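You operate a simulated robot arm through the tools that you are given. There is no shell and no other tool. Be economical: measure what you need, move in short steps, check, and stop when the job is done.

Carry out the task below with a simulated two-armed robot. There is one attempt and no reset: what you move stays moved.

JOB
Write the work slip's tariff into the clamped meter, using the probe.
Fine: park the probe on its post again; address and clock stay.

It is judged by the outcome, as a careful person would: the job done as asked, and still so three seconds after it is handed in. It fails if anything else is knocked over, pushed out of place, dropped, spilled or broken.

ROBOT AND FRAMES
Two 7-joint arms with fingered hands on one trunk, on a base that drives. Base frame: it is fixed to the floor where the robot stands at the start and does not move with it; the origin is under the middle of the robot, x ahead of it, y to its left, z up; the surface under the hand at the start is at about z = 800. Lengths are in mm, angles in degrees, forces in N, time in s.
The left shoulder is at the start at [27, 213, 1147], the right one opposite. With the tool pointing down near the work surface each hand reaches from about 100 to 680 mm from the robot's upright axis, wherever it stands, measured 20 degrees to its own side. Places, roughly: holder switch [300, 100, 800]; left clamp [400, 0, 900]; mode knob [300, -200, 800]; programmer switch [400, -300, 800]; right clamp [400, -100, 900]; top of the probe post [500, -200, 800]; value knob [300, -300, 800]; work slip [200, 0, 800]; write key [300, -200, 800]. Payload 3.6 kg a hand.
The TCP of each hand is the grasp point between the finger pads, 22 mm short of the fingertips. In the tool frame z runs along the fingers and y along their closing line. The gripper opens to 132 mm. The gripper's body begins 60 mm behind the TCP. The gripper is a hand of 4 fingers: y runs from the thumb to the fingers, the wrist lies at [0, 0, -203] in the tool frame.
Orientation is that of the tool frame in the base frame, as a unit quaternion [x, y, z, w]. With the fingers straight down and closing along the base's y, the tool's x points along the base's -x, its y along +y and its z along -z.

CONTROLS
- The arms move only by the tool move_arm. It takes "left_targets", "right_targets" or both (then of equal length, played together; a hand with none holds still); each is a list of rows, each a list of 6 numbers: the shift along the base's x, y, z in mm, then the turn, a rotation vector about the base's x, y, z in degrees. In form: [[dx, dy, dz, rx, ry, rz], ...]. A call has 1 to 12 rows; each row shifts and turns the commanded pose from where the row before left it. Rows are played at 5 a second. More than 50 mm and 8.6 degrees between two rows, and nothing of the call is played. A pose out of reach is approached as far as the arm can. The call stops where the force on the tool passes 40 N (or 10 N more than at its start, if that is more) or the arm is blocked; 0.2 s more then pass. In this call time passes only in rows, and 0.2 s behind the last. It gives the time, the measured TCP pose, the force on the tool (base axes), the opening and the grip force at its end, in the units of the frame above (readings bear some noise), with the torque about the TCP (base axes, N m) and any sound that the robot's microphone picked up, and new pictures: "views" is both (left out), scene, wrist or none (wrist: the cameras of the hands that moved).
- Cameras (640 x 400 px; columns grow to the right, rows downward): "scene" is now at [168.8, -6.9, 1050.5]; the picture's right is [-0.06, -1.00, 0.00], its down [-0.45, 0.03, -0.89] and it looks along [0.89, -0.05, -0.45] (base axes); focal length 214 px, centre (320, 200). "left" rides on the left gripper at [-53, -53, -84] in its tool frame; the picture's right is [0.71, -0.71, 0.00], its down [0.53, 0.53, -0.67] and it looks along [0.47, 0.47, 0.74] (tool axes); focal length 247 px, centre (320, 200). "right" rides on the right gripper at [53, -53, -84] in its tool frame; the picture's right is [0.71, 0.71, 0.00], its down [-0.53, 0.53, -0.67] and it looks along [-0.47, 0.47, 0.74] (tool axes); focal length 247 px, centre (320, 200). There is no depth. A picture from a camera that has moved, and an enlarged one, comes with that camera's place and axes in the base frame and with its lens.
- move_column(by): slides the trunk up (or, below 0, down) by that many mm; the arms and the scene camera ride with it, the base frame stays. It gives what a move gives, with no picture.
- roll_base(legs): drives the robot by 1 to 6 legs, each [ahead, turn to the left] in mm and degrees, along the robot's own axes; the way and the turn of a leg run together, so that a leg with both is an arc; at most 1500 mm and 180 degrees a leg. The arms and the cameras ride along, it lands a little off, and it stops where it bumps. It gives what a move gives, and a new picture of the scene camera.
- curl_fingers(finger1, finger2, finger3, thumb_bend, hand): sets how far each is bent, from 0 (flat) to 1 (curled in); at 0.3 the hand is open as for a grip, at 0.7 the pads meet at the TCP. One left out holds its place. A second passes; each finger stops where it meets its share of the squeeze, and holds until it gets a number again. It is the only way to open and close the hand. It gives what a move gives, with no picture; readings hold the bend of each and the force on the fingers (four entries, about 0 where the hand has none), thumb and palm.
- pan_tilt(pan, tilt): turns the head with the scene camera to pan (to the left, within 60 degrees either way) and tilt (down, from -29 to 69), counted from straight ahead of the robot. It gives what a move gives, and a new picture of the scene camera.
- enlarge(camera, box): a new picture of the part [left, top, right, bottom] of that camera's present view, enlarged. The clock stands still meanwhile.
- hand_in(): hands the job in; it is judged then, once.

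Go step by step. Nothing tells you exact positions but the pictures and the camera data: compare them with the known pose of the tool, close in by small moves and look again before you grip or let go. The budget is 120 turns and 260 pictures, counting those below and the enlarged ones. Unless the task says otherwise, let go and move clear before handing in, and close with one line.

The tools are called after "Emit:" as name(argument=value, ...) on one line, values as JSON. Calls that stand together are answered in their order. move_arm: Moves the arms, as the interface text tells. Its arguments: {"type":"object","properties":{"left_targets":{"type":"array","items":{"type":"array","items":{"type":"number"}}},"right_targets":{"type":"array","items":{"type":"array","items":{"type":"number"}}},"views":{"type":"string","enum":["both","scene","wrist","none"]}},"required":[]} The other tools are called the same way: move_column (by) slides the trunk up or down; curl_fingers (finger1, finger2, finger3, thumb_bend, hand) moves the fingers one by one; roll_base (legs) drives the base; pan_tilt (pan, tilt) turns the head that bears the scene camera; enlarge (camera, box) takes an enlarged picture of a part of a camera's view; hand_in () hands the job in.

At the start:

```text
clock: 0.0
left_ee_pos: [419.2, 4.6, 1164.6]
left_orientation: [0.003, 1.0, 0.0, 0.0]
left_wrist_force: [0.0, 0.5, 0.2]
left_ft_torque: [0.0, -0.01, 0.0]
left_width: 132.1
left_grasp_force: 0.1
left_shape: jaw
left_bend: [0.3, 0.3, 0.3, 0.3]
left_finger forces: [0.1, 0.1, 0.0, 0.1, 0.0, 0.0]
right_ee_pos: [256.2, -442.5, 1129.5]
right_orientation: [0.129, 0.981, -0.017, -0.142]
right_wrist_force: [-0.3, 0.5, -0.6]
right_ft_torque: [-0.02, 0.0, -0.03]
right_width: 132.1
right_grasp_force: 0.0
right_shape: jaw
right_bend: [0.3, 0.3, 0.3, 0.3]
right_finger forces: [0.1, 0.0, 0.1, 0.1, 0.0, 0.0]
trunk travel left (down, up): [-425.0, 251.0]
robot x, y, heading: [-3.5, 1.5, -0.1]
head pan, tilt: [-3.2, 27.0]
```

scene: 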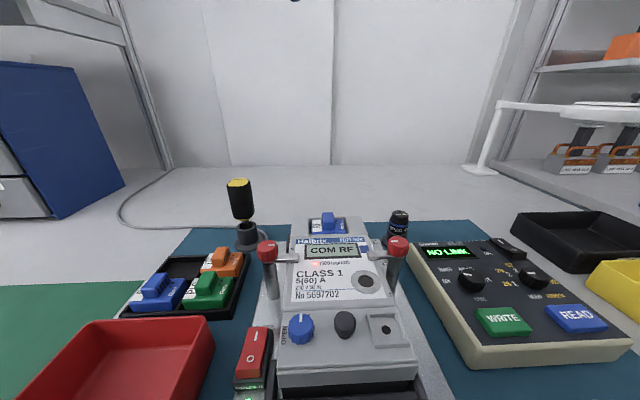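
right: 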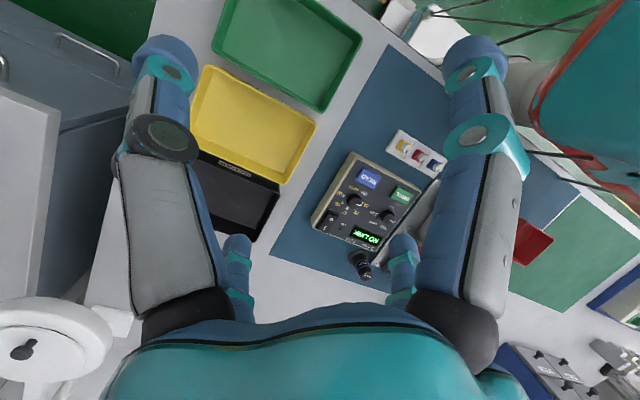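
left: 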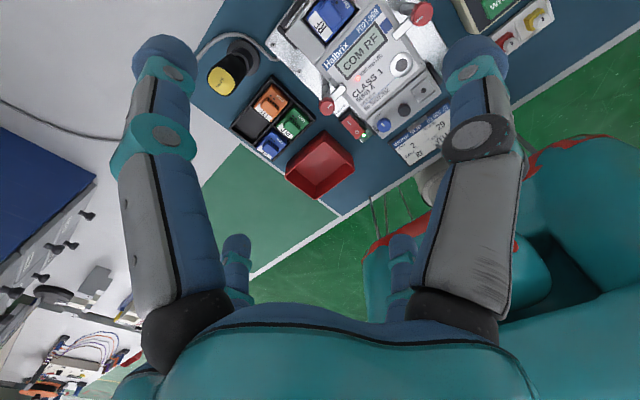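

I see the clamped meter in the middle, a programmer on the right with "NO LINK", and a probe (black cylinder) on a post. I'll look closer at the slip, the meter and the programmer.

Emit:
enlarge(camera="left", box=[280, 0, 560, 175])

Emit:
enlarge(camera="scene", box=[380, 200, 640, 370])

Emit:
enlarge(camera="scene", box=[220, 200, 440, 400])

Emit:
pan_tilt(pan=-3, tilt=62)

```text
2.29 times, centred on (420, 88) of left
camera zoom: at [472.0, -48.5, 1248.3], right [-0.71, -0.7, 0.0], down [-0.52, 0.53, 0.67], along [-0.47, 0.47, -0.74], focal length 564 px, centre (91, 457)
```

zoom: 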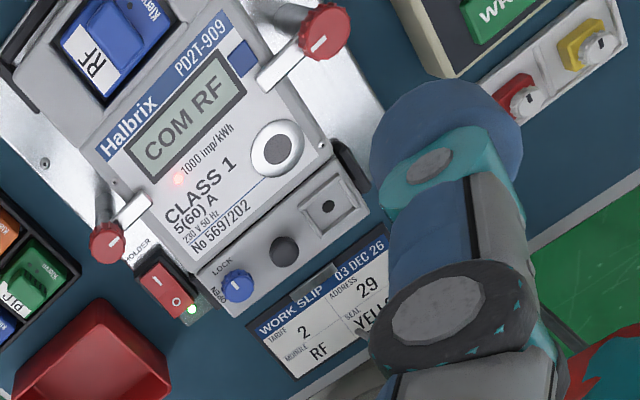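

```text
2.35 times, centred on (510, 285) of scene
camera zoom: at [168.8, -6.9, 1050.5], right [-0.06, -1.0, 0.0], down [-0.45, 0.03, -0.89], along [0.89, -0.05, -0.45], focal length 505 px, centre (-127, 0)
```

zoom: 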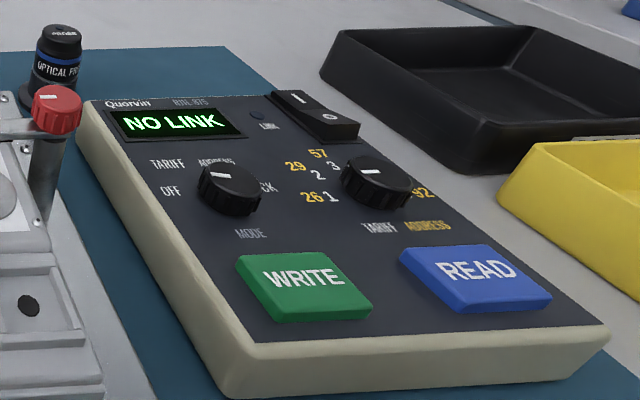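

```text
2.00 times, centred on (330, 300) of scene
camera zoom: at [168.8, -6.9, 1050.5], right [-0.06, -1.0, 0.0], down [-0.45, 0.03, -0.89], along [0.89, -0.05, -0.45], focal length 429 px, centre (300, 0)
```

zoom: 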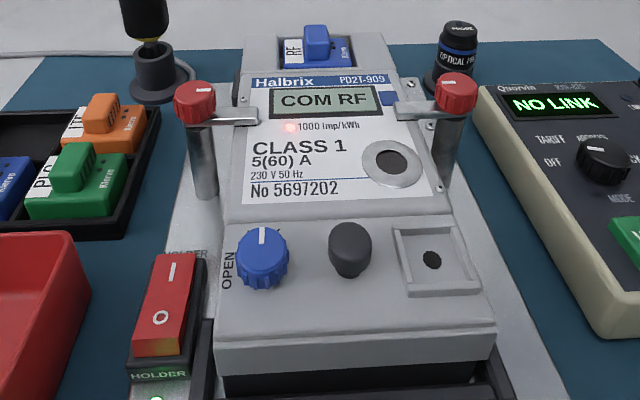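

```text
clock: 1.0
left_ee_pos: [418.7, 5.3, 1164.1]
left_orientation: [0.001, 1.0, 0.0, 0.0]
left_wrist_force: [-0.3, -0.4, -0.3]
left_ft_torque: [-0.01, 0.0, 0.06]
left_width: 131.8
left_grasp_force: 0.1
left_shape: jaw
left_bend: [0.3, 0.3, 0.3, 0.3]
left_finger forces: [0.0, 0.1, 0.0, 0.1, 0.0, 0.1]
right_ee_pos: [256.5, -441.7, 1129.8]
right_orientation: [0.128, 0.981, -0.017, -0.142]
right_wrist_force: [0.4, -0.9, -0.5]
right_ft_torque: [-0.01, 0.03, 0.01]
right_width: 131.9
right_grasp_force: 0.1
right_shape: jaw
right_bend: [0.3, 0.3, 0.3, 0.3]
right_finger forces: [0.0, 0.1, 0.0, 0.1, 0.0, 0.0]
trunk travel left (down, up): [-425.0, 251.0]
robot x, y, heading: [-0.8, -1.0, -0.2]
head pan, tilt: [-3.0, 62.0]
camera scene: at [141.7, -5.1, 1001.5], right [-0.05, -1.0, 0.0], down [-0.88, 0.05, -0.47], along [0.47, -0.02, -0.88], focal length 214 px, centre (320, 200)
```

scene: 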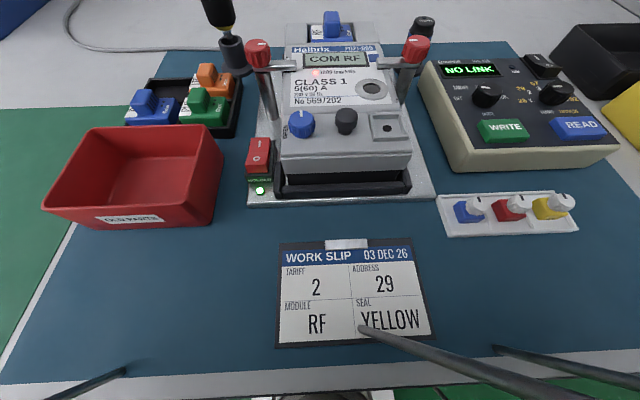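

Emit:
enlarge(camera="scene", box=[410, 40, 630, 178])

Emit:
enlarge(camera="scene", box=[240, 10, 440, 200])

Emit:
enlarge(camera="right", box=[300, 140, 440, 290])

```text
2.90 times, centred on (520, 109) of scene
camera zoom: at [141.7, -5.1, 1001.5], right [-0.05, -1.0, 0.0], down [-0.88, 0.05, -0.47], along [0.47, -0.02, -0.88], focal length 622 px, centre (-260, 464)
```

zoom: 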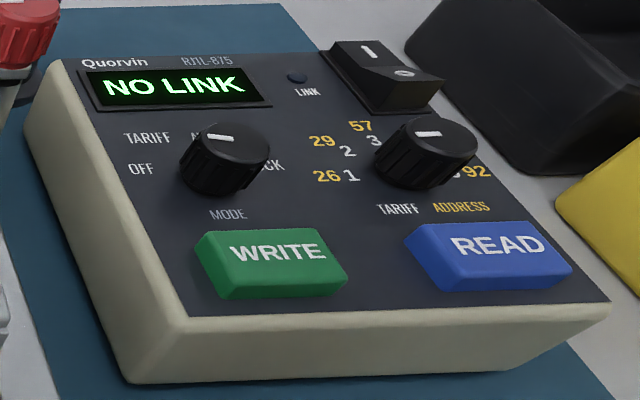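

```text
2.11 times, centred on (340, 105) of scene
camera zoom: at [141.7, -5.1, 1001.5], right [-0.05, -1.0, 0.0], down [-0.88, 0.05, -0.47], along [0.47, -0.02, -0.88], focal length 452 px, centre (278, 400)
```

zoom: 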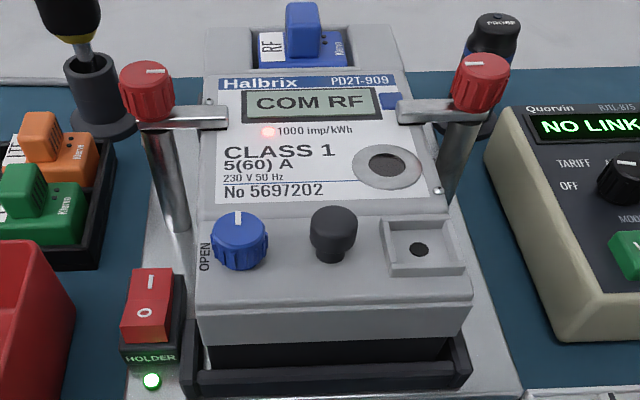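

```text
2.67 times, centred on (370, 215) of right
camera zoom: at [216.9, -479.6, 1227.8], right [-0.48, 0.86, 0.14], down [0.81, 0.37, 0.46], along [0.34, 0.34, -0.88], focal length 659 px, centre (187, 160)
```

zoom: 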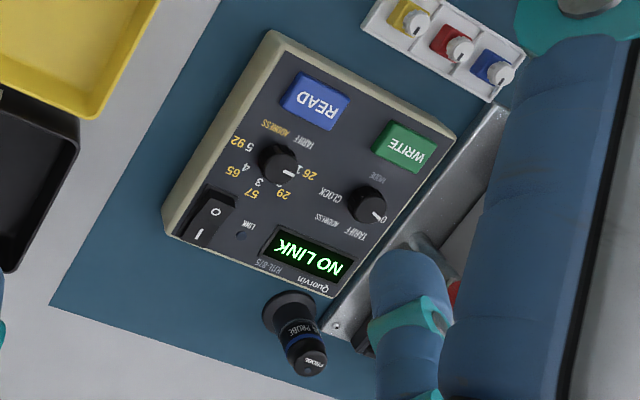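

Slip says tariff 2. By triangulation the optical port is near (331,-64,869), the probe top near (495,-170,855), the mode knob near (334,-189,857), the value knob near (332,-262,858), and WRITE near (294,-195,847). Next I level the right hand over the programmer for a look and move the left arm aside.

Emit:
move_arm(right_targets=[[-6, 40, -30, 0.65, -5.5, 5.0], [-6, 40, -30, 0.65, -5.5, 5.0], [-6, 42, -30, 0.65, -5.5, 5.0], [0, 0, -40, 0, 0, 0]], left_targets=[[0, 50, 0, 0, 0, 0], [0, 50, 0, 0, 0, 0], [0, 50, 0, 0, 0, 0], [-30, 30, 0, 0, 0, 0]])

```text
refused: row 1 steps farther than a row can; nothing moved
```

The first row was slightly too long, so I'm resending it with shorter steps.

Emit:
move_arm(right_targets=[[-4, 30, -25, 0.65, -5.5, 5.0], [-4, 30, -25, 0.65, -5.5, 5.0], [-4, 30, -30, 0.65, -5.5, 5.0], [-6, 32, -35, 0, 0, 0], [0, 0, -15, 0, 0, 0]], left_targets=[[0, 45, 0, 0, 0, 0], [0, 45, 0, 0, 0, 0], [0, 45, 0, 0, 0, 0], [-20, 30, 0, 0, 0, 0], [0, 10, 0, 0, 0, 0]])

```text
clock: 2.2
left_ee_pos: [400.6, 180.5, 1164.5]
left_orientation: [0.003, 1.0, 0.0, 0.0]
left_wrist_force: [-0.1, -0.3, -1.2]
left_ft_torque: [0.04, 0.02, 0.0]
left_width: 131.9
left_grasp_force: 0.0
left_shape: jaw
left_bend: [0.3, 0.3, 0.3, 0.3]
left_finger forces: [0.0, 0.0, 0.0, 0.0, 0.1, 0.1]
right_ee_pos: [246.7, -352.8, 1034.1]
right_orientation: [-0.001, 1.0, -0.001, 0.002]
right_wrist_force: [-0.3, -0.4, 0.2]
right_ft_torque: [0.03, 0.03, -0.01]
right_width: 131.8
right_grasp_force: 0.0
right_shape: jaw
right_bend: [0.3, 0.3, 0.3, 0.3]
right_finger forces: [0.0, 0.0, 0.1, 0.0, 0.0, 0.0]
right hand out of reach, approached as far as the arm can: row 4
trunk travel left (down, up): [-425.0, 251.0]
robot x, y, heading: [-3.8, 2.2, 0.2]
head pan, tilt: [-3.0, 62.0]
camera scene: at [142.2, -5.6, 1001.3], right [-0.05, -1.0, 0.0], down [-0.88, 0.05, -0.47], along [0.47, -0.02, -0.88], focal length 214 px, centre (320, 200)
camera right: at [192.3, -405.1, 1117.3], right [-0.71, 0.7, 0.0], down [0.52, 0.53, 0.67], along [0.47, 0.47, -0.74], focal length 247 px, centre (320, 200)
camera left: at [452.9, 127.0, 1249.1], right [-0.71, -0.7, 0.0], down [-0.52, 0.53, 0.67], along [-0.47, 0.47, -0.74], focal length 247 px, centre (320, 200)
```

scene: 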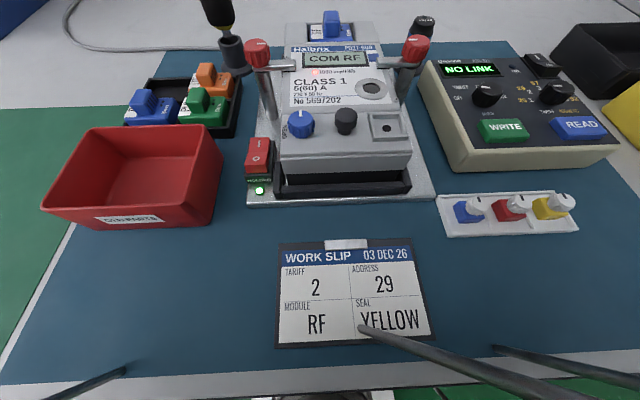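
right: 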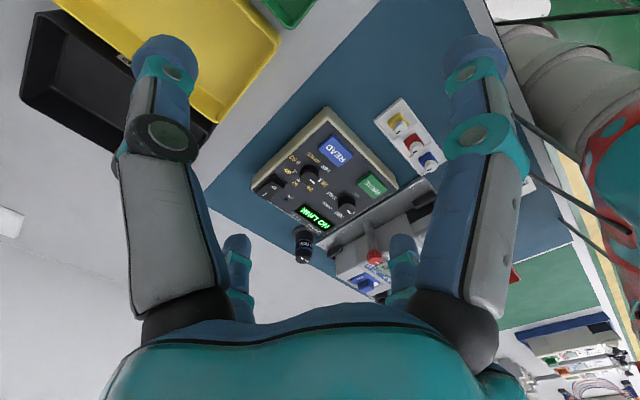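
left: 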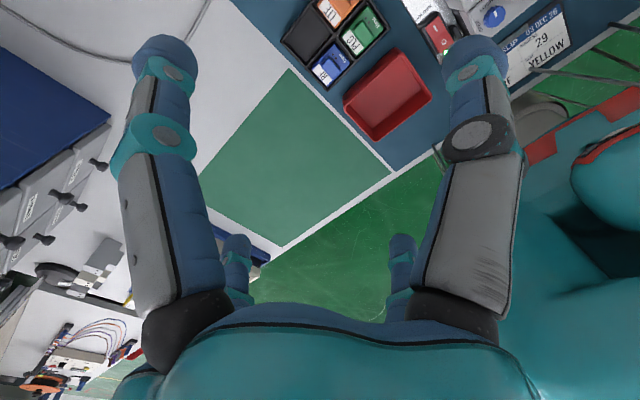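

Emit:
enlarge(camera="right", box=[240, 100, 410, 270])

Emit:
enlarge(camera="left", box=[380, 0, 580, 100])

```text
2.35 times, centred on (325, 185) of right
camera zoom: at [192.3, -405.1, 1117.3], right [-0.71, 0.7, 0.0], down [0.52, 0.53, 0.67], along [0.47, 0.47, -0.74], focal length 581 px, centre (308, 235)
```

zoom: 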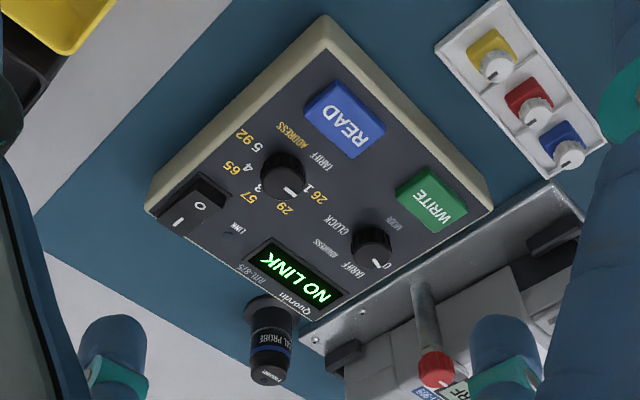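

```text
3.20 times, centred on (480, 50) of left
camera zoom: at [452.9, 127.0, 1249.1], right [-0.71, -0.7, 0.0], down [-0.52, 0.53, 0.67], along [-0.47, 0.47, -0.74], focal length 790 px, centre (-192, 680)
```

zoom: 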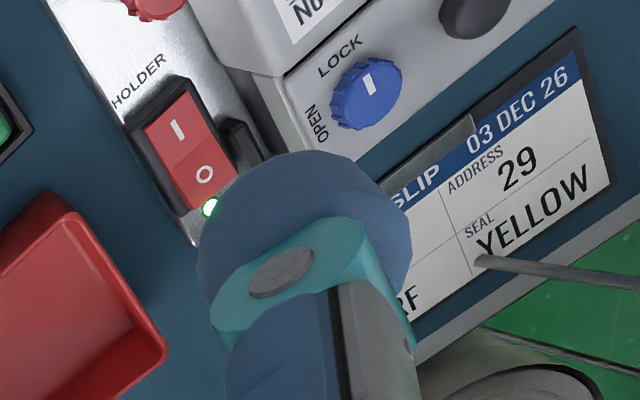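

Emit:
enlarge(camera="right", box=[280, 145, 360, 215])

Emit:
enlarge(camera="scene", box=[440, 50, 610, 150])

```text
5.71 times, centred on (320, 180) of right
camera zoom: at [192.3, -405.1, 1117.3], right [-0.71, 0.7, 0.0], down [0.52, 0.53, 0.67], along [0.47, 0.47, -0.74], focal length 1411 px, centre (320, 314)
```

zoom: 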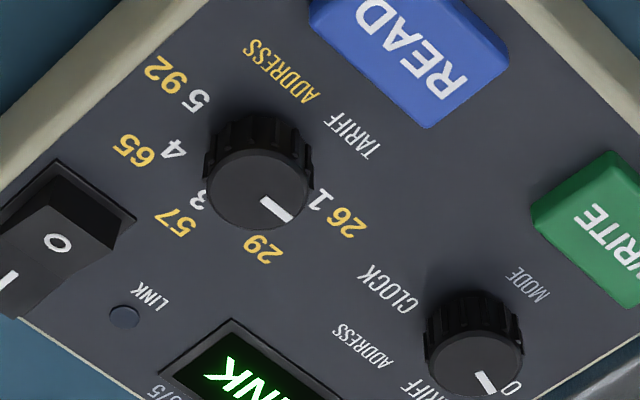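

```text
3.76 times, centred on (525, 100) of scene
camera zoom: at [142.2, -5.6, 1001.3], right [-0.05, -1.0, 0.0], down [-0.88, 0.05, -0.47], along [0.47, -0.02, -0.88], focal length 807 px, centre (-452, 576)
```

zoom: 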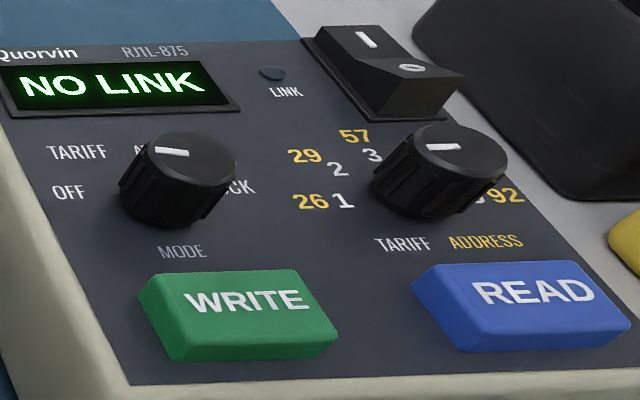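

Both knobs point left: mode is at OFF and value is at 1/26. Tariff 2 is one detent (45°) clockwise. I'll shape a two-finger pinch with the right hand.

Emit:
curl_fingers(hand="right", finger1=1, finger2=0.5, finger3=1, thumb_bend=0.5)

Emit:
move_arm(right_targets=[[20, 20, -20, 0, 0, 0]], views="wrist")

```text
clock: 3.2
left_ee_pos: [398.6, 181.2, 1165.6]
left_orientation: [0.002, 1.0, 0.001, 0.0]
left_wrist_force: [-0.5, 0.4, -0.4]
left_ft_torque: [0.01, 0.0, 0.01]
left_width: 132.0
left_grasp_force: 0.0
left_shape: jaw
left_bend: [0.3, 0.3, 0.3, 0.3]
left_finger forces: [0.1, 0.0, 0.0, 0.1, 0.0, 0.0]
right_ee_pos: [245.3, -350.9, 1034.9]
right_orientation: [-0.002, 1.0, -0.001, 0.001]
right_wrist_force: [-0.1, -0.8, -1.0]
right_ft_torque: [0.01, 0.0, 0.01]
right_width: 28.6
right_grasp_force: 0.0
right_shape: fingers
right_bend: [0.86, 0.5, 0.86, 0.5]
right_finger forces: [0.1, 0.1, 0.1, 0.0, 0.0, 0.1]
trunk travel left (down, up): [-425.0, 251.0]
robot x, y, heading: [-0.1, 3.8, 0.2]
head pan, tilt: [-3.0, 62.0]
```

```text
clock: 3.6
left_ee_pos: [401.4, 183.3, 1164.5]
left_orientation: [0.002, 1.0, -0.001, -0.001]
left_wrist_force: [-1.1, 0.7, 0.0]
left_ft_torque: [-0.05, 0.07, 0.02]
left_width: 131.8
left_grasp_force: 0.0
left_shape: jaw
left_bend: [0.3, 0.3, 0.3, 0.3]
left_finger forces: [0.0, 0.0, 0.0, 0.0, 0.1, 0.1]
right_ee_pos: [268.3, -331.7, 1015.2]
right_orientation: [-0.002, 1.0, -0.001, 0.0]
right_wrist_force: [0.0, -0.1, 0.1]
right_ft_torque: [0.02, 0.01, 0.03]
right_width: 32.2
right_grasp_force: 0.0
right_shape: fingers
right_bend: [0.94, 0.5, 0.94, 0.5]
right_finger forces: [0.0, 0.0, 0.1, 0.0, 0.1, 0.1]
trunk travel left (down, up): [-425.0, 251.0]
robot x, y, heading: [-0.1, -1.5, -0.0]
head pan, tilt: [-3.0, 62.0]
camera right: at [214.4, -384.1, 1098.5], right [-0.71, 0.7, 0.0], down [0.52, 0.53, 0.67], along [0.47, 0.47, -0.74], focal length 247 px, centre (320, 200)
```

right: 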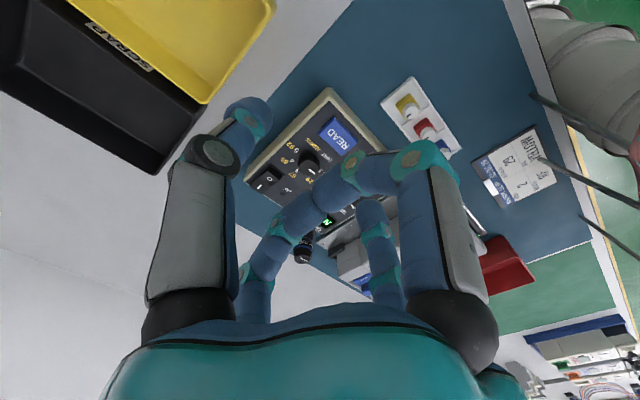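

Emit:
enlarge(camera="right", box=[140, 80, 500, 310])

Emit:
curl_fingers(hand="right", finger1=1, finger2=1, finger3=1, thumb_bend=0.0)

Emit:
enlarge(camera="right", box=[140, 80, 500, 310])

```text
1.74 times, centred on (320, 195) of right
camera zoom: at [214.4, -384.1, 1098.5], right [-0.71, 0.7, 0.0], down [0.52, 0.53, 0.67], along [0.47, 0.47, -0.74], focal length 430 px, centre (320, 209)
```

zoom: 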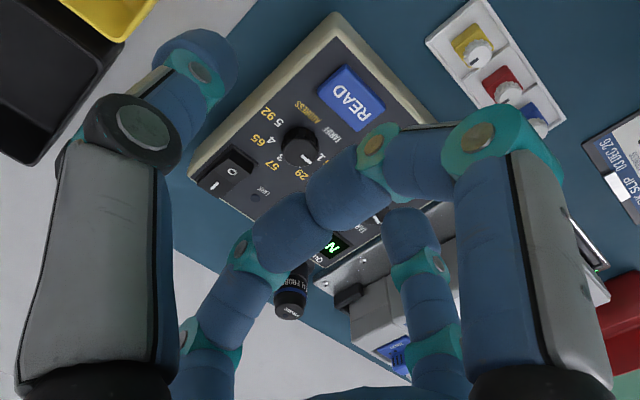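

```text
clock: 4.6
left_ee_pos: [399.0, 180.7, 1165.4]
left_orientation: [0.001, 1.0, 0.001, 0.0]
left_wrist_force: [0.9, 0.0, 0.7]
left_ft_torque: [0.0, -0.02, 0.0]
left_width: 131.9
left_grasp_force: 0.0
left_shape: jaw
left_bend: [0.3, 0.3, 0.3, 0.3]
left_finger forces: [0.0, 0.0, 0.0, 0.0, 0.0, 0.0]
right_ee_pos: [266.6, -332.6, 1015.6]
right_orientation: [-0.002, 1.0, -0.001, 0.001]
right_wrist_force: [-0.1, 0.0, -0.1]
right_ft_torque: [-0.01, 0.02, 0.01]
right_width: 83.4
right_grasp_force: 0.2
right_shape: fingers
right_bend: [0.99, 0.8, 0.99, 0.0]
right_finger forces: [0.1, 0.0, 0.1, 0.0, 0.1, 0.0]
trunk travel left (down, up): [-425.0, 251.0]
robot x, y, heading: [3.0, -3.3, 0.1]
head pan, tilt: [-3.0, 62.0]
```

```text
1.74 times, centred on (320, 195) of right
camera zoom: at [212.9, -385.3, 1098.7], right [-0.71, 0.7, 0.0], down [0.52, 0.53, 0.67], along [0.47, 0.47, -0.74], focal length 430 px, centre (320, 209)
```

zoom: 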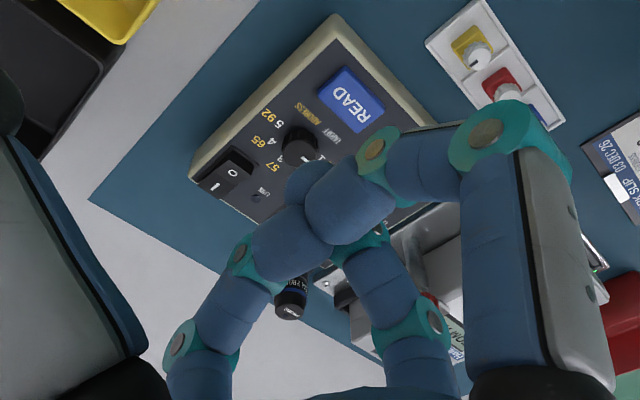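

Emit:
curl_fingers(hand="right", finger1=1, finger2=0.5, finger3=0.0, thumb_bend=0.5)

Emit:
move_arm(right_targets=[[40, 30, 0, 0, 0, 0], [40, 30, 0, 0, 0, 0]], views="none")

Emit:
pan_tilt(pan=-40, tilt=20)

```text
clock: 5.6
left_ee_pos: [398.6, 181.2, 1165.8]
left_orientation: [0.002, 1.0, 0.0, 0.0]
left_wrist_force: [-0.1, 0.3, -0.3]
left_ft_torque: [0.02, -0.01, 0.0]
left_width: 131.8
left_grasp_force: 0.1
left_shape: jaw
left_bend: [0.3, 0.3, 0.3, 0.3]
left_finger forces: [0.1, 0.0, 0.0, 0.1, 0.0, 0.0]
right_ee_pos: [265.9, -332.5, 1016.2]
right_orientation: [-0.002, 1.0, -0.001, 0.001]
right_wrist_force: [-0.1, -0.2, 0.6]
right_ft_torque: [0.02, -0.02, 0.0]
right_width: 51.6
right_grasp_force: 0.0
right_shape: fingers
right_bend: [1.0, 0.5, 0.01, 0.5]
right_finger forces: [0.0, 0.1, 0.0, 0.1, 0.1, 0.1]
trunk travel left (down, up): [-425.0, 251.0]
robot x, y, heading: [1.9, -1.8, 0.2]
head pan, tilt: [-3.0, 62.0]
```

```text
clock: 6.2
left_ee_pos: [400.1, 179.4, 1165.2]
left_orientation: [0.003, 1.0, 0.0, -0.002]
left_wrist_force: [0.2, -0.3, -0.2]
left_ft_torque: [-0.02, 0.01, 0.01]
left_width: 131.8
left_grasp_force: 0.0
left_shape: jaw
left_bend: [0.3, 0.3, 0.3, 0.3]
left_finger forces: [0.0, 0.0, 0.0, 0.0, 0.1, 0.1]
right_ee_pos: [349.9, -272.7, 1016.5]
right_orientation: [-0.002, 1.0, 0.0, 0.0]
right_wrist_force: [0.6, -0.4, -0.7]
right_ft_torque: [0.0, 0.01, -0.03]
right_width: 51.6
right_grasp_force: 0.2
right_shape: fingers
right_bend: [1.0, 0.5, 0.01, 0.5]
right_finger forces: [0.0, 0.0, 0.0, 0.0, 0.1, 0.0]
trunk travel left (down, up): [-425.0, 251.0]
robot x, y, heading: [-0.6, -1.4, 0.2]
head pan, tilt: [-3.0, 62.0]
```

```text
clock: 7.3
left_ee_pos: [399.5, 181.2, 1166.6]
left_orientation: [0.003, 1.0, 0.001, 0.0]
left_wrist_force: [0.5, 0.8, 0.3]
left_ft_torque: [-0.02, -0.01, 0.04]
left_width: 132.0
left_grasp_force: 0.2
left_shape: jaw
left_bend: [0.3, 0.3, 0.3, 0.3]
left_finger forces: [0.1, 0.1, 0.0, 0.1, 0.1, 0.1]
right_ee_pos: [348.7, -272.5, 1016.5]
right_orientation: [-0.002, 1.0, -0.001, 0.0]
right_wrist_force: [0.2, 0.1, -0.3]
right_ft_torque: [-0.02, 0.03, -0.03]
right_width: 51.8
right_grasp_force: 0.2
right_shape: fingers
right_bend: [1.0, 0.5, 0.01, 0.5]
right_finger forces: [0.1, 0.0, 0.0, 0.0, 0.0, 0.1]
trunk travel left (down, up): [-425.0, 251.0]
robot x, y, heading: [-1.3, 0.2, -0.1]
head pan, tilt: [-40.0, 20.0]
camera scene: at [148.9, -61.6, 1061.8], right [-0.64, -0.77, 0.0], down [-0.26, 0.22, -0.94], along [0.72, -0.6, -0.34], focal length 214 px, centre (320, 200)
```

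scene: 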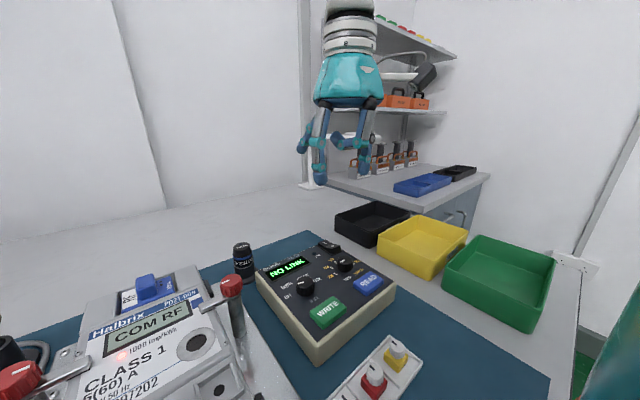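

Emit:
enlarge(camera="scene", box=[270, 60, 410, 200])

```text
2.86 times, centred on (340, 130) of scene
camera zoom: at [148.9, -61.6, 1061.8], right [-0.64, -0.77, 0.0], down [-0.26, 0.22, -0.94], along [0.72, -0.6, -0.34], focal length 613 px, centre (263, 400)
```

zoom: 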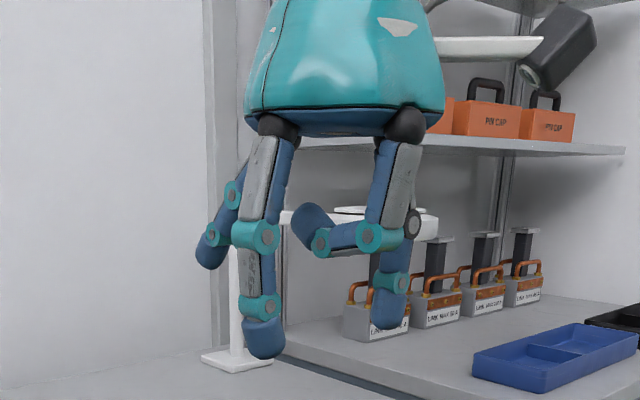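

Emit:
enlarge(camera="scene", box=[240, 220, 410, 360])

Emit:
curl_fingers(hand="right", finger1=0, finger2=0.45, finger3=0.0, thumb_bend=0.45)

Emit:
move_arm(right_targets=[[-12, 6, -50, 0, 0, 0], [0, 0, -40, 0, 0, 0]])

```text
2.86 times, centred on (325, 290) of scene
camera zoom: at [148.9, -61.6, 1061.8], right [-0.64, -0.77, 0.0], down [-0.26, 0.22, -0.94], along [0.72, -0.6, -0.34], focal length 613 px, centre (306, -57)
```

zoom: 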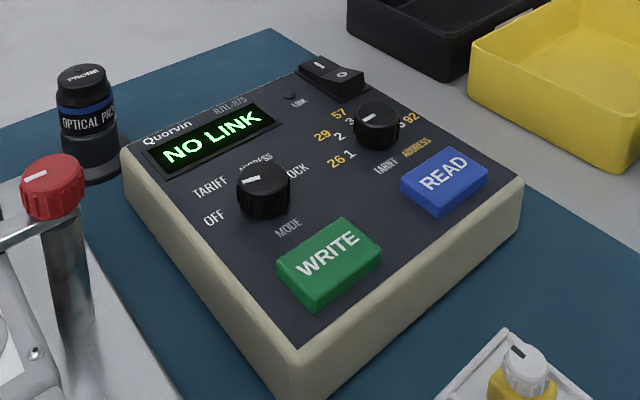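

```text
clock: 8.3
left_ee_pos: [399.0, 180.3, 1166.0]
left_orientation: [0.003, 1.0, 0.0, 0.0]
left_wrist_force: [0.0, -0.1, 0.7]
left_ft_torque: [0.05, -0.01, 0.03]
left_width: 132.0
left_grasp_force: 0.1
left_shape: jaw
left_bend: [0.3, 0.3, 0.3, 0.3]
left_finger forces: [0.0, 0.0, 0.1, 0.1, 0.0, 0.0]
right_ee_pos: [349.4, -271.2, 1015.4]
right_orientation: [-0.002, 1.0, -0.001, 0.001]
right_wrist_force: [-0.6, 1.0, 0.6]
right_ft_torque: [0.01, 0.0, 0.0]
right_width: 96.3
right_grasp_force: 0.0
right_shape: fingers
right_bend: [0.01, 0.45, 0.01, 0.45]
right_finger forces: [0.1, 0.0, 0.1, 0.0, 0.0, 0.0]
trunk travel left (down, up): [-425.0, 251.0]
robot x, y, heading: [-2.5, -2.9, 0.3]
head pan, tilt: [-40.0, 20.0]
```

```text
refused: row 1 steps farther than a row can; nothing moved
```

Emit:
move_arm(right_targets=[[-6, -1, -45, 0, 0, 0], [0, 0, -45, 0, 0, 0]])

```text
clock: 8.9
left_ee_pos: [399.1, 180.7, 1165.3]
left_orientation: [0.003, 1.0, 0.0, -0.001]
left_wrist_force: [-0.6, -0.2, 0.5]
left_ft_torque: [0.04, 0.0, 0.01]
left_width: 131.9
left_grasp_force: 0.1
left_shape: jaw
left_bend: [0.3, 0.3, 0.3, 0.3]
left_finger forces: [0.0, 0.1, 0.0, 0.0, 0.0, 0.0]
right_ee_pos: [344.0, -274.3, 926.3]
right_orientation: [-0.002, 1.0, -0.001, 0.001]
right_wrist_force: [-0.5, 0.9, -0.1]
right_ft_torque: [0.01, -0.01, -0.01]
right_width: 96.5
right_grasp_force: 0.0
right_shape: fingers
right_bend: [0.01, 0.45, 0.01, 0.45]
right_finger forces: [0.0, 0.0, 0.0, 0.1, 0.0, 0.0]
trunk travel left (down, up): [-425.0, 251.0]
robot x, y, heading: [1.7, -3.2, 0.0]
head pan, tilt: [-40.0, 20.0]
camera scene: at [149.3, -61.9, 1061.7], right [-0.64, -0.77, 0.0], down [-0.26, 0.22, -0.94], along [0.72, -0.6, -0.34], focal length 214 px, centre (320, 200)
camera right: at [289.2, -327.4, 1009.2], right [-0.71, 0.7, 0.0], down [0.52, 0.53, 0.67], along [0.47, 0.47, -0.74], focal length 247 px, centre (320, 200)
```

scene: 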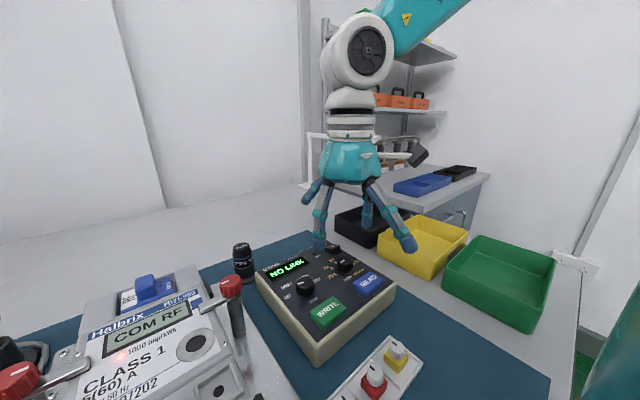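
right: 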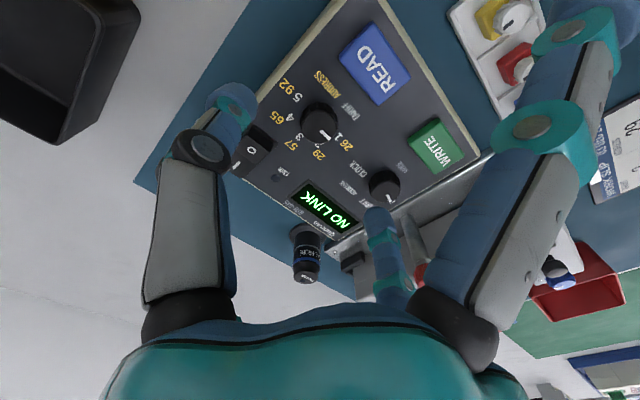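

Emit:
move_arm(right_targets=[[-2, -2, -36, 0, 0, 0]])

Emit:
enlarge(camera="right", box=[220, 100, 420, 230])

Emit:
enlarge(camera="scene", box=[240, 180, 440, 340])

```text
clock: 9.3
left_ee_pos: [399.1, 181.0, 1165.6]
left_orientation: [0.003, 1.0, 0.0, 0.0]
left_wrist_force: [0.1, 0.6, -0.6]
left_ft_torque: [-0.01, 0.01, 0.02]
left_width: 131.9
left_grasp_force: 0.0
left_shape: jaw
left_bend: [0.3, 0.3, 0.3, 0.3]
left_finger forces: [0.1, 0.0, 0.1, 0.1, 0.0, 0.0]
right_ee_pos: [335.0, -286.4, 899.6]
right_orientation: [-0.001, 1.0, 0.0, 0.002]
right_wrist_force: [-0.2, 0.4, 0.6]
right_ft_torque: [-0.01, -0.01, 0.03]
right_width: 96.4
right_grasp_force: 0.0
right_shape: fingers
right_bend: [0.01, 0.45, 0.01, 0.45]
right_finger forces: [0.1, 0.0, 0.1, 0.0, 0.0, 0.0]
right hand out of reach, approached as far as the arm can: row 1
trunk travel left (down, up): [-425.0, 251.0]
robot x, y, heading: [-0.2, -1.3, 0.0]
head pan, tilt: [-40.0, 20.0]
camera scene: at [149.0, -61.9, 1061.8], right [-0.64, -0.77, 0.0], down [-0.26, 0.22, -0.94], along [0.72, -0.6, -0.34], focal length 214 px, centre (320, 200)
camera right: at [280.4, -339.2, 981.0], right [-0.71, 0.7, 0.0], down [0.52, 0.53, 0.67], along [0.47, 0.47, -0.74], focal length 247 px, centre (320, 200)
```

scene: 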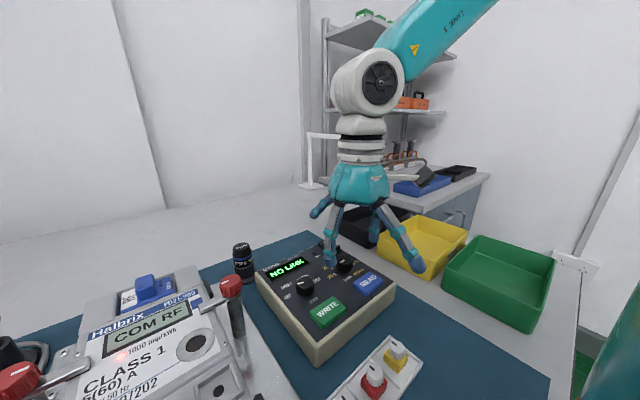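
right: 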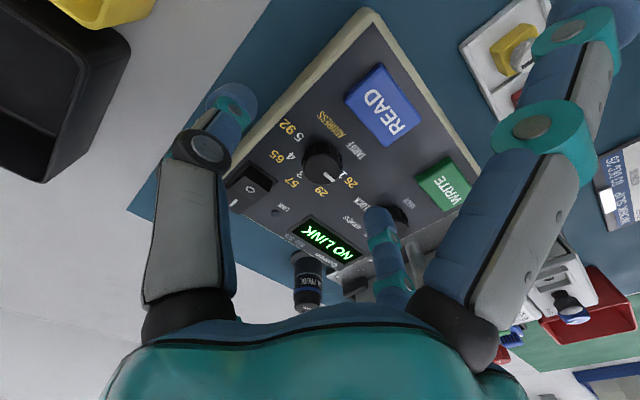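

```text
3.08 times, centred on (320, 165) of right
camera zoom: at [280.4, -339.2, 981.0], right [-0.71, 0.7, 0.0], down [0.52, 0.53, 0.67], along [0.47, 0.47, -0.74], focal length 760 px, centre (320, 308)
```

zoom: 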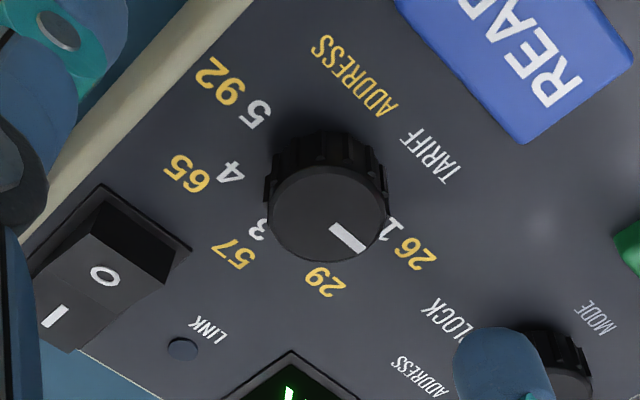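

```text
2.50 times, centred on (340, 260) of scene
camera zoom: at [149.0, -61.9, 1061.8], right [-0.64, -0.77, 0.0], down [-0.26, 0.22, -0.94], along [0.72, -0.6, -0.34], focal length 536 px, centre (270, 50)
```

zoom: 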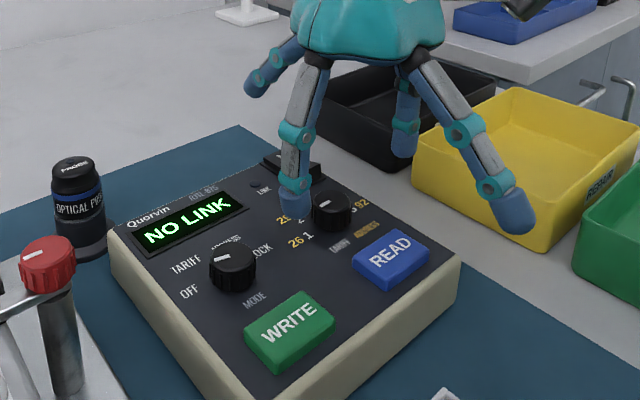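

The arm stops short at this low, close pose. I'll raise the trunk to change the shoulder-to-wrist geometry and try again.

Emit:
move_column(by=100)

Emit:
move_arm(right_targets=[[2, 3, -45, 0, 0, 0], [2, 3, -45, 0, 0, 0]], views="none")

```text
clock: 10.6
left_ee_pos: [400.0, 180.7, 1265.5]
left_orientation: [0.002, 1.0, -0.001, -0.001]
left_wrist_force: [0.4, 0.5, -0.1]
left_ft_torque: [-0.03, -0.01, -0.04]
left_width: 131.8
left_grasp_force: 0.1
left_shape: jaw
left_bend: [0.3, 0.3, 0.3, 0.3]
left_finger forces: [0.1, 0.0, 0.0, 0.1, 0.0, 0.0]
right_ee_pos: [334.8, -285.5, 1004.4]
right_orientation: [-0.001, 1.0, 0.0, 0.01]
right_wrist_force: [1.1, -0.3, -0.3]
right_ft_torque: [0.02, -0.03, 0.02]
right_width: 96.8
right_grasp_force: 0.0
right_shape: fingers
right_bend: [0.01, 0.45, 0.01, 0.45]
right_finger forces: [0.1, 0.0, 0.0, 0.1, 0.0, 0.1]
trunk travel left (down, up): [-525.0, 151.0]
robot x, y, heading: [0.5, -4.1, -0.4]
head pan, tilt: [-40.0, 20.0]
```

```text
clock: 11.2
left_ee_pos: [398.2, 180.1, 1263.8]
left_orientation: [0.003, 1.0, 0.0, 0.0]
left_wrist_force: [0.8, 0.1, -0.2]
left_ft_torque: [0.01, 0.01, 0.01]
left_width: 132.1
left_grasp_force: 0.0
left_shape: jaw
left_bend: [0.3, 0.3, 0.3, 0.3]
left_finger forces: [0.0, 0.1, 0.0, 0.1, 0.1, 0.1]
right_ee_pos: [314.3, -319.5, 964.9]
right_orientation: [-0.002, 1.0, 0.001, 0.01]
right_wrist_force: [0.8, 0.2, 0.0]
right_ft_torque: [0.0, -0.02, 0.02]
right_width: 96.3
right_grasp_force: 0.1
right_shape: fingers
right_bend: [0.01, 0.45, 0.01, 0.45]
right_finger forces: [0.0, 0.0, 0.1, 0.0, 0.0, 0.0]
right hand out of reach, approached as far as the arm can: row 1, 2
trunk travel left (down, up): [-525.0, 151.0]
robot x, y, heading: [1.4, -1.2, 0.0]
head pan, tilt: [-40.0, 20.0]
```

Raising made it worse, so lowering the trunk should help. I'll raise the hand first and then lower the trunk by 200 mm.

Emit:
move_arm(right_targets=[[0, 0, 45, 0, 0, 0], [8, 10, 45, 0, 0, 0], [8, 15, 40, 0, 0, 0], [8, 15, 40, 0, 0, 0], [0, 0, 40, 0, 0, 0]], views="none")

Emit:
move_column(by=-200)

```text
clock: 12.4
left_ee_pos: [398.5, 180.9, 1265.9]
left_orientation: [0.002, 1.0, -0.001, 0.0]
left_wrist_force: [-0.1, 0.4, -0.1]
left_ft_torque: [-0.03, -0.02, -0.02]
left_width: 131.8
left_grasp_force: 0.0
left_shape: jaw
left_bend: [0.3, 0.3, 0.3, 0.3]
left_finger forces: [0.0, 0.1, 0.1, 0.0, 0.0, 0.1]
right_ee_pos: [336.3, -278.6, 1175.2]
right_orientation: [-0.002, 1.0, 0.0, 0.009]
right_wrist_force: [-0.8, 0.7, 0.0]
right_ft_torque: [-0.02, 0.01, 0.0]
right_width: 96.6
right_grasp_force: 0.1
right_shape: fingers
right_bend: [0.01, 0.45, 0.01, 0.45]
right_finger forces: [0.1, 0.2, 0.1, 0.1, 0.0, 0.0]
trunk travel left (down, up): [-525.0, 151.0]
robot x, y, heading: [2.5, -3.5, -0.0]
head pan, tilt: [-40.0, 20.0]
```

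```text
clock: 14.6
left_ee_pos: [398.0, 179.9, 1066.1]
left_orientation: [0.003, 1.0, 0.0, -0.001]
left_wrist_force: [0.5, 0.8, -0.1]
left_ft_torque: [0.0, 0.04, 0.0]
left_width: 131.9
left_grasp_force: 0.1
left_shape: jaw
left_bend: [0.3, 0.3, 0.3, 0.3]
left_finger forces: [0.1, 0.0, 0.0, 0.0, 0.0, 0.0]
right_ee_pos: [337.1, -279.0, 974.7]
right_orientation: [-0.002, 1.0, 0.0, 0.01]
right_wrist_force: [0.0, 0.3, 0.0]
right_ft_torque: [0.02, 0.01, -0.02]
right_width: 96.4
right_grasp_force: 0.3
right_shape: fingers
right_bend: [0.01, 0.45, 0.01, 0.45]
right_finger forces: [0.0, 0.0, 0.0, 0.1, 0.1, 0.0]
trunk travel left (down, up): [-325.0, 351.0]
robot x, y, heading: [-1.1, 1.5, -0.1]
head pan, tilt: [-40.0, 20.0]
```

Emit:
curl_fingers(hand="right", finger1=0, finger2=0.55, finger3=0, thumb_bend=0.55)

Emit:
move_arm(right_targets=[[4, 3, -45, 0, 0, 0], [0, 0, -39, 0, 0, 0]])

Emit:
enlarge(camera="right", box=[220, 100, 420, 230])

```text
clock: 15.6
left_ee_pos: [398.6, 180.0, 1065.1]
left_orientation: [0.002, 1.0, -0.001, 0.001]
left_wrist_force: [-0.5, 0.2, 0.2]
left_ft_torque: [0.01, 0.02, 0.0]
left_width: 131.9
left_grasp_force: 0.1
left_shape: jaw
left_bend: [0.3, 0.3, 0.3, 0.3]
left_finger forces: [0.1, 0.1, 0.0, 0.0, 0.0, 0.0]
right_ee_pos: [335.5, -279.2, 974.7]
right_orientation: [-0.002, 1.0, 0.0, 0.01]
right_wrist_force: [0.2, -0.1, -0.2]
right_ft_torque: [-0.05, -0.02, 0.0]
right_width: 90.6
right_grasp_force: 0.1
right_shape: fingers
right_bend: [0.01, 0.55, 0.01, 0.55]
right_finger forces: [0.1, 0.0, 0.1, 0.0, 0.0, 0.0]
trunk travel left (down, up): [-325.0, 351.0]
robot x, y, heading: [-1.2, 0.2, 0.1]
head pan, tilt: [-40.0, 20.0]
```

```text
clock: 16.2
left_ee_pos: [398.4, 180.4, 1064.8]
left_orientation: [0.003, 1.0, -0.001, 0.0]
left_wrist_force: [0.4, -0.4, -0.7]
left_ft_torque: [0.03, -0.02, 0.02]
left_width: 131.9
left_grasp_force: 0.1
left_shape: jaw
left_bend: [0.3, 0.3, 0.3, 0.3]
left_finger forces: [0.0, 0.0, 0.0, 0.0, 0.0, 0.0]
right_ee_pos: [340.3, -276.5, 892.9]
right_orientation: [-0.002, 1.0, 0.0, 0.01]
right_wrist_force: [-0.4, -0.1, -0.4]
right_ft_torque: [-0.02, 0.04, -0.01]
right_width: 90.3
right_grasp_force: 0.0
right_shape: fingers
right_bend: [0.01, 0.55, 0.01, 0.55]
right_finger forces: [0.0, 0.0, 0.0, 0.2, 0.1, 0.0]
trunk travel left (down, up): [-325.0, 351.0]
robot x, y, heading: [-1.8, -1.1, 0.1]
head pan, tilt: [-40.0, 20.0]
camera scene: at [150.5, -61.7, 958.5], right [-0.64, -0.77, 0.0], down [-0.26, 0.22, -0.94], along [0.72, -0.6, -0.34], focal length 214 px, centre (320, 200)
camera right: at [285.1, -330.1, 974.2], right [-0.71, 0.7, -0.01], down [0.51, 0.53, 0.68], along [0.48, 0.47, -0.73], focal length 247 px, centre (320, 200)
```

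scene: 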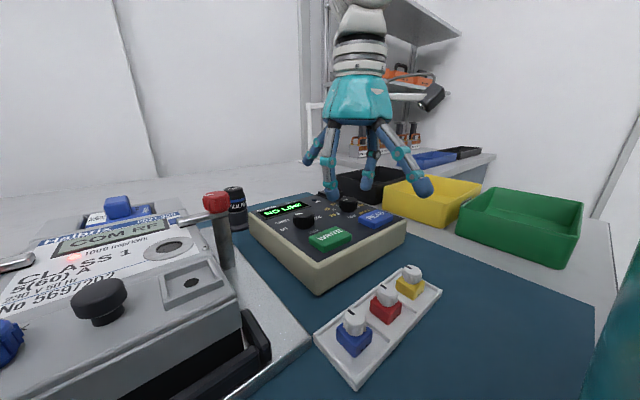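
right: 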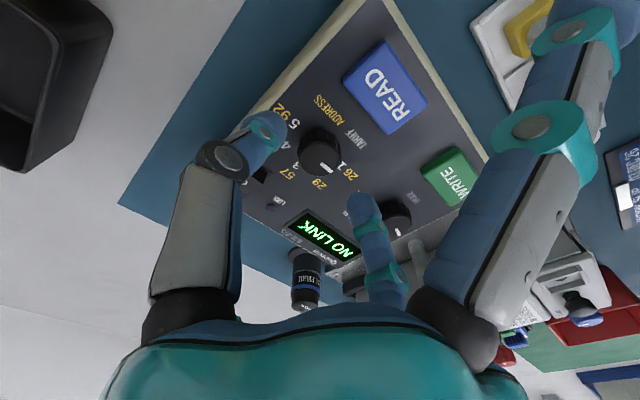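

```text
3.08 times, centred on (320, 165) of right
camera zoom: at [285.1, -330.1, 974.2], right [-0.71, 0.7, -0.01], down [0.51, 0.53, 0.68], along [0.48, 0.47, -0.73], focal length 760 px, centre (320, 308)
```

zoom: 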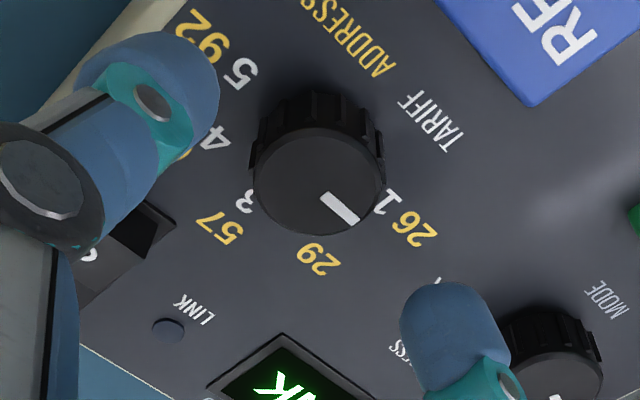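

Knob top is at about (340,-277,856), right under the TCP. I'll curl the side fingers, descend 27 mm and look.

Emit:
curl_fingers(hand="right", finger1=1, finger3=1)

Emit:
move_arm(right_targets=[[0, 0, -15, 0, 0, 0], [0, 0, -11, 0, 0, 0]], views="none")

Emit:
enlarge(camera="scene", box=[230, 120, 450, 260])

Emit:
enlarge(camera="right", box=[180, 60, 460, 260])

```text
clock: 17.2
left_ee_pos: [399.4, 180.9, 1065.6]
left_orientation: [0.002, 1.0, 0.001, 0.0]
left_wrist_force: [-0.2, -0.9, -0.3]
left_ft_torque: [0.02, 0.02, -0.01]
left_width: 132.1
left_grasp_force: 0.1
left_shape: jaw
left_bend: [0.3, 0.3, 0.3, 0.3]
left_finger forces: [0.0, 0.0, 0.1, 0.0, 0.0, 0.0]
right_ee_pos: [339.6, -276.9, 892.5]
right_orientation: [-0.002, 1.0, 0.001, 0.01]
right_wrist_force: [-0.5, -0.6, 0.5]
right_ft_torque: [0.01, -0.01, -0.02]
right_width: 19.3
right_grasp_force: 0.1
right_shape: fingers
right_bend: [0.81, 0.55, 0.81, 0.55]
right_finger forces: [0.0, 0.0, 0.0, 0.0, 0.0, 0.1]
trunk travel left (down, up): [-325.0, 351.0]
robot x, y, heading: [1.1, -1.7, 0.1]
head pan, tilt: [-40.0, 20.0]
```

```text
clock: 17.8
left_ee_pos: [397.7, 180.6, 1067.1]
left_orientation: [0.003, 1.0, -0.001, 0.001]
left_wrist_force: [-0.8, 0.3, 0.1]
left_ft_torque: [-0.02, -0.02, -0.04]
left_width: 132.1
left_grasp_force: 0.0
left_shape: jaw
left_bend: [0.3, 0.3, 0.3, 0.3]
left_finger forces: [0.0, 0.1, 0.1, 0.0, 0.1, 0.0]
right_ee_pos: [341.3, -275.2, 869.1]
right_orientation: [-0.002, 1.0, 0.0, 0.012]
right_wrist_force: [-2.3, -1.7, 18.1]
right_ft_torque: [-0.23, 0.1, -0.02]
right_width: 25.0
right_grasp_force: 9.2
right_shape: fingers
right_bend: [0.93, 0.55, 0.93, 0.55]
right_finger forces: [0.1, 6.9, 0.0, 0.1, 11.1, 0.0]
trunk travel left (down, up): [-325.0, 351.0]
robot x, y, heading: [1.8, 1.5, -0.0]
head pan, tilt: [-40.0, 20.0]
```

```text
2.86 times, centred on (340, 190) of scene
camera zoom: at [149.1, -61.1, 959.1], right [-0.64, -0.77, 0.0], down [-0.26, 0.22, -0.94], along [0.72, -0.6, -0.34], focal length 613 px, centre (263, 229)
```

zoom: 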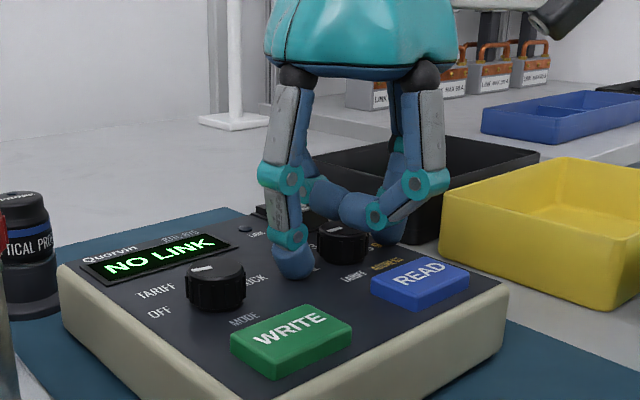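

```text
2.00 times, centred on (320, 160) of right
camera zoom: at [285.3, -328.3, 950.4], right [-0.71, 0.7, -0.02], down [0.51, 0.53, 0.68], along [0.49, 0.47, -0.73], focal length 494 px, centre (320, 280)
```

zoom: 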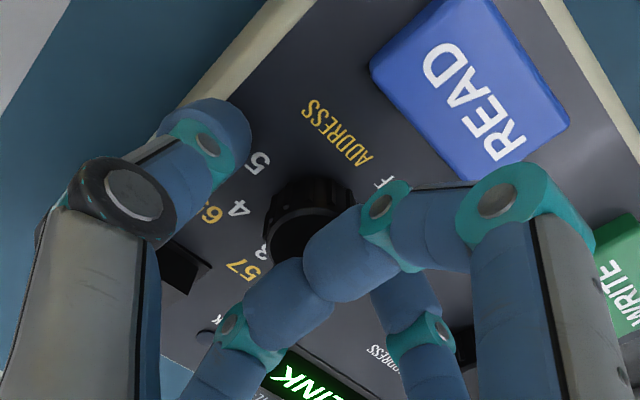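

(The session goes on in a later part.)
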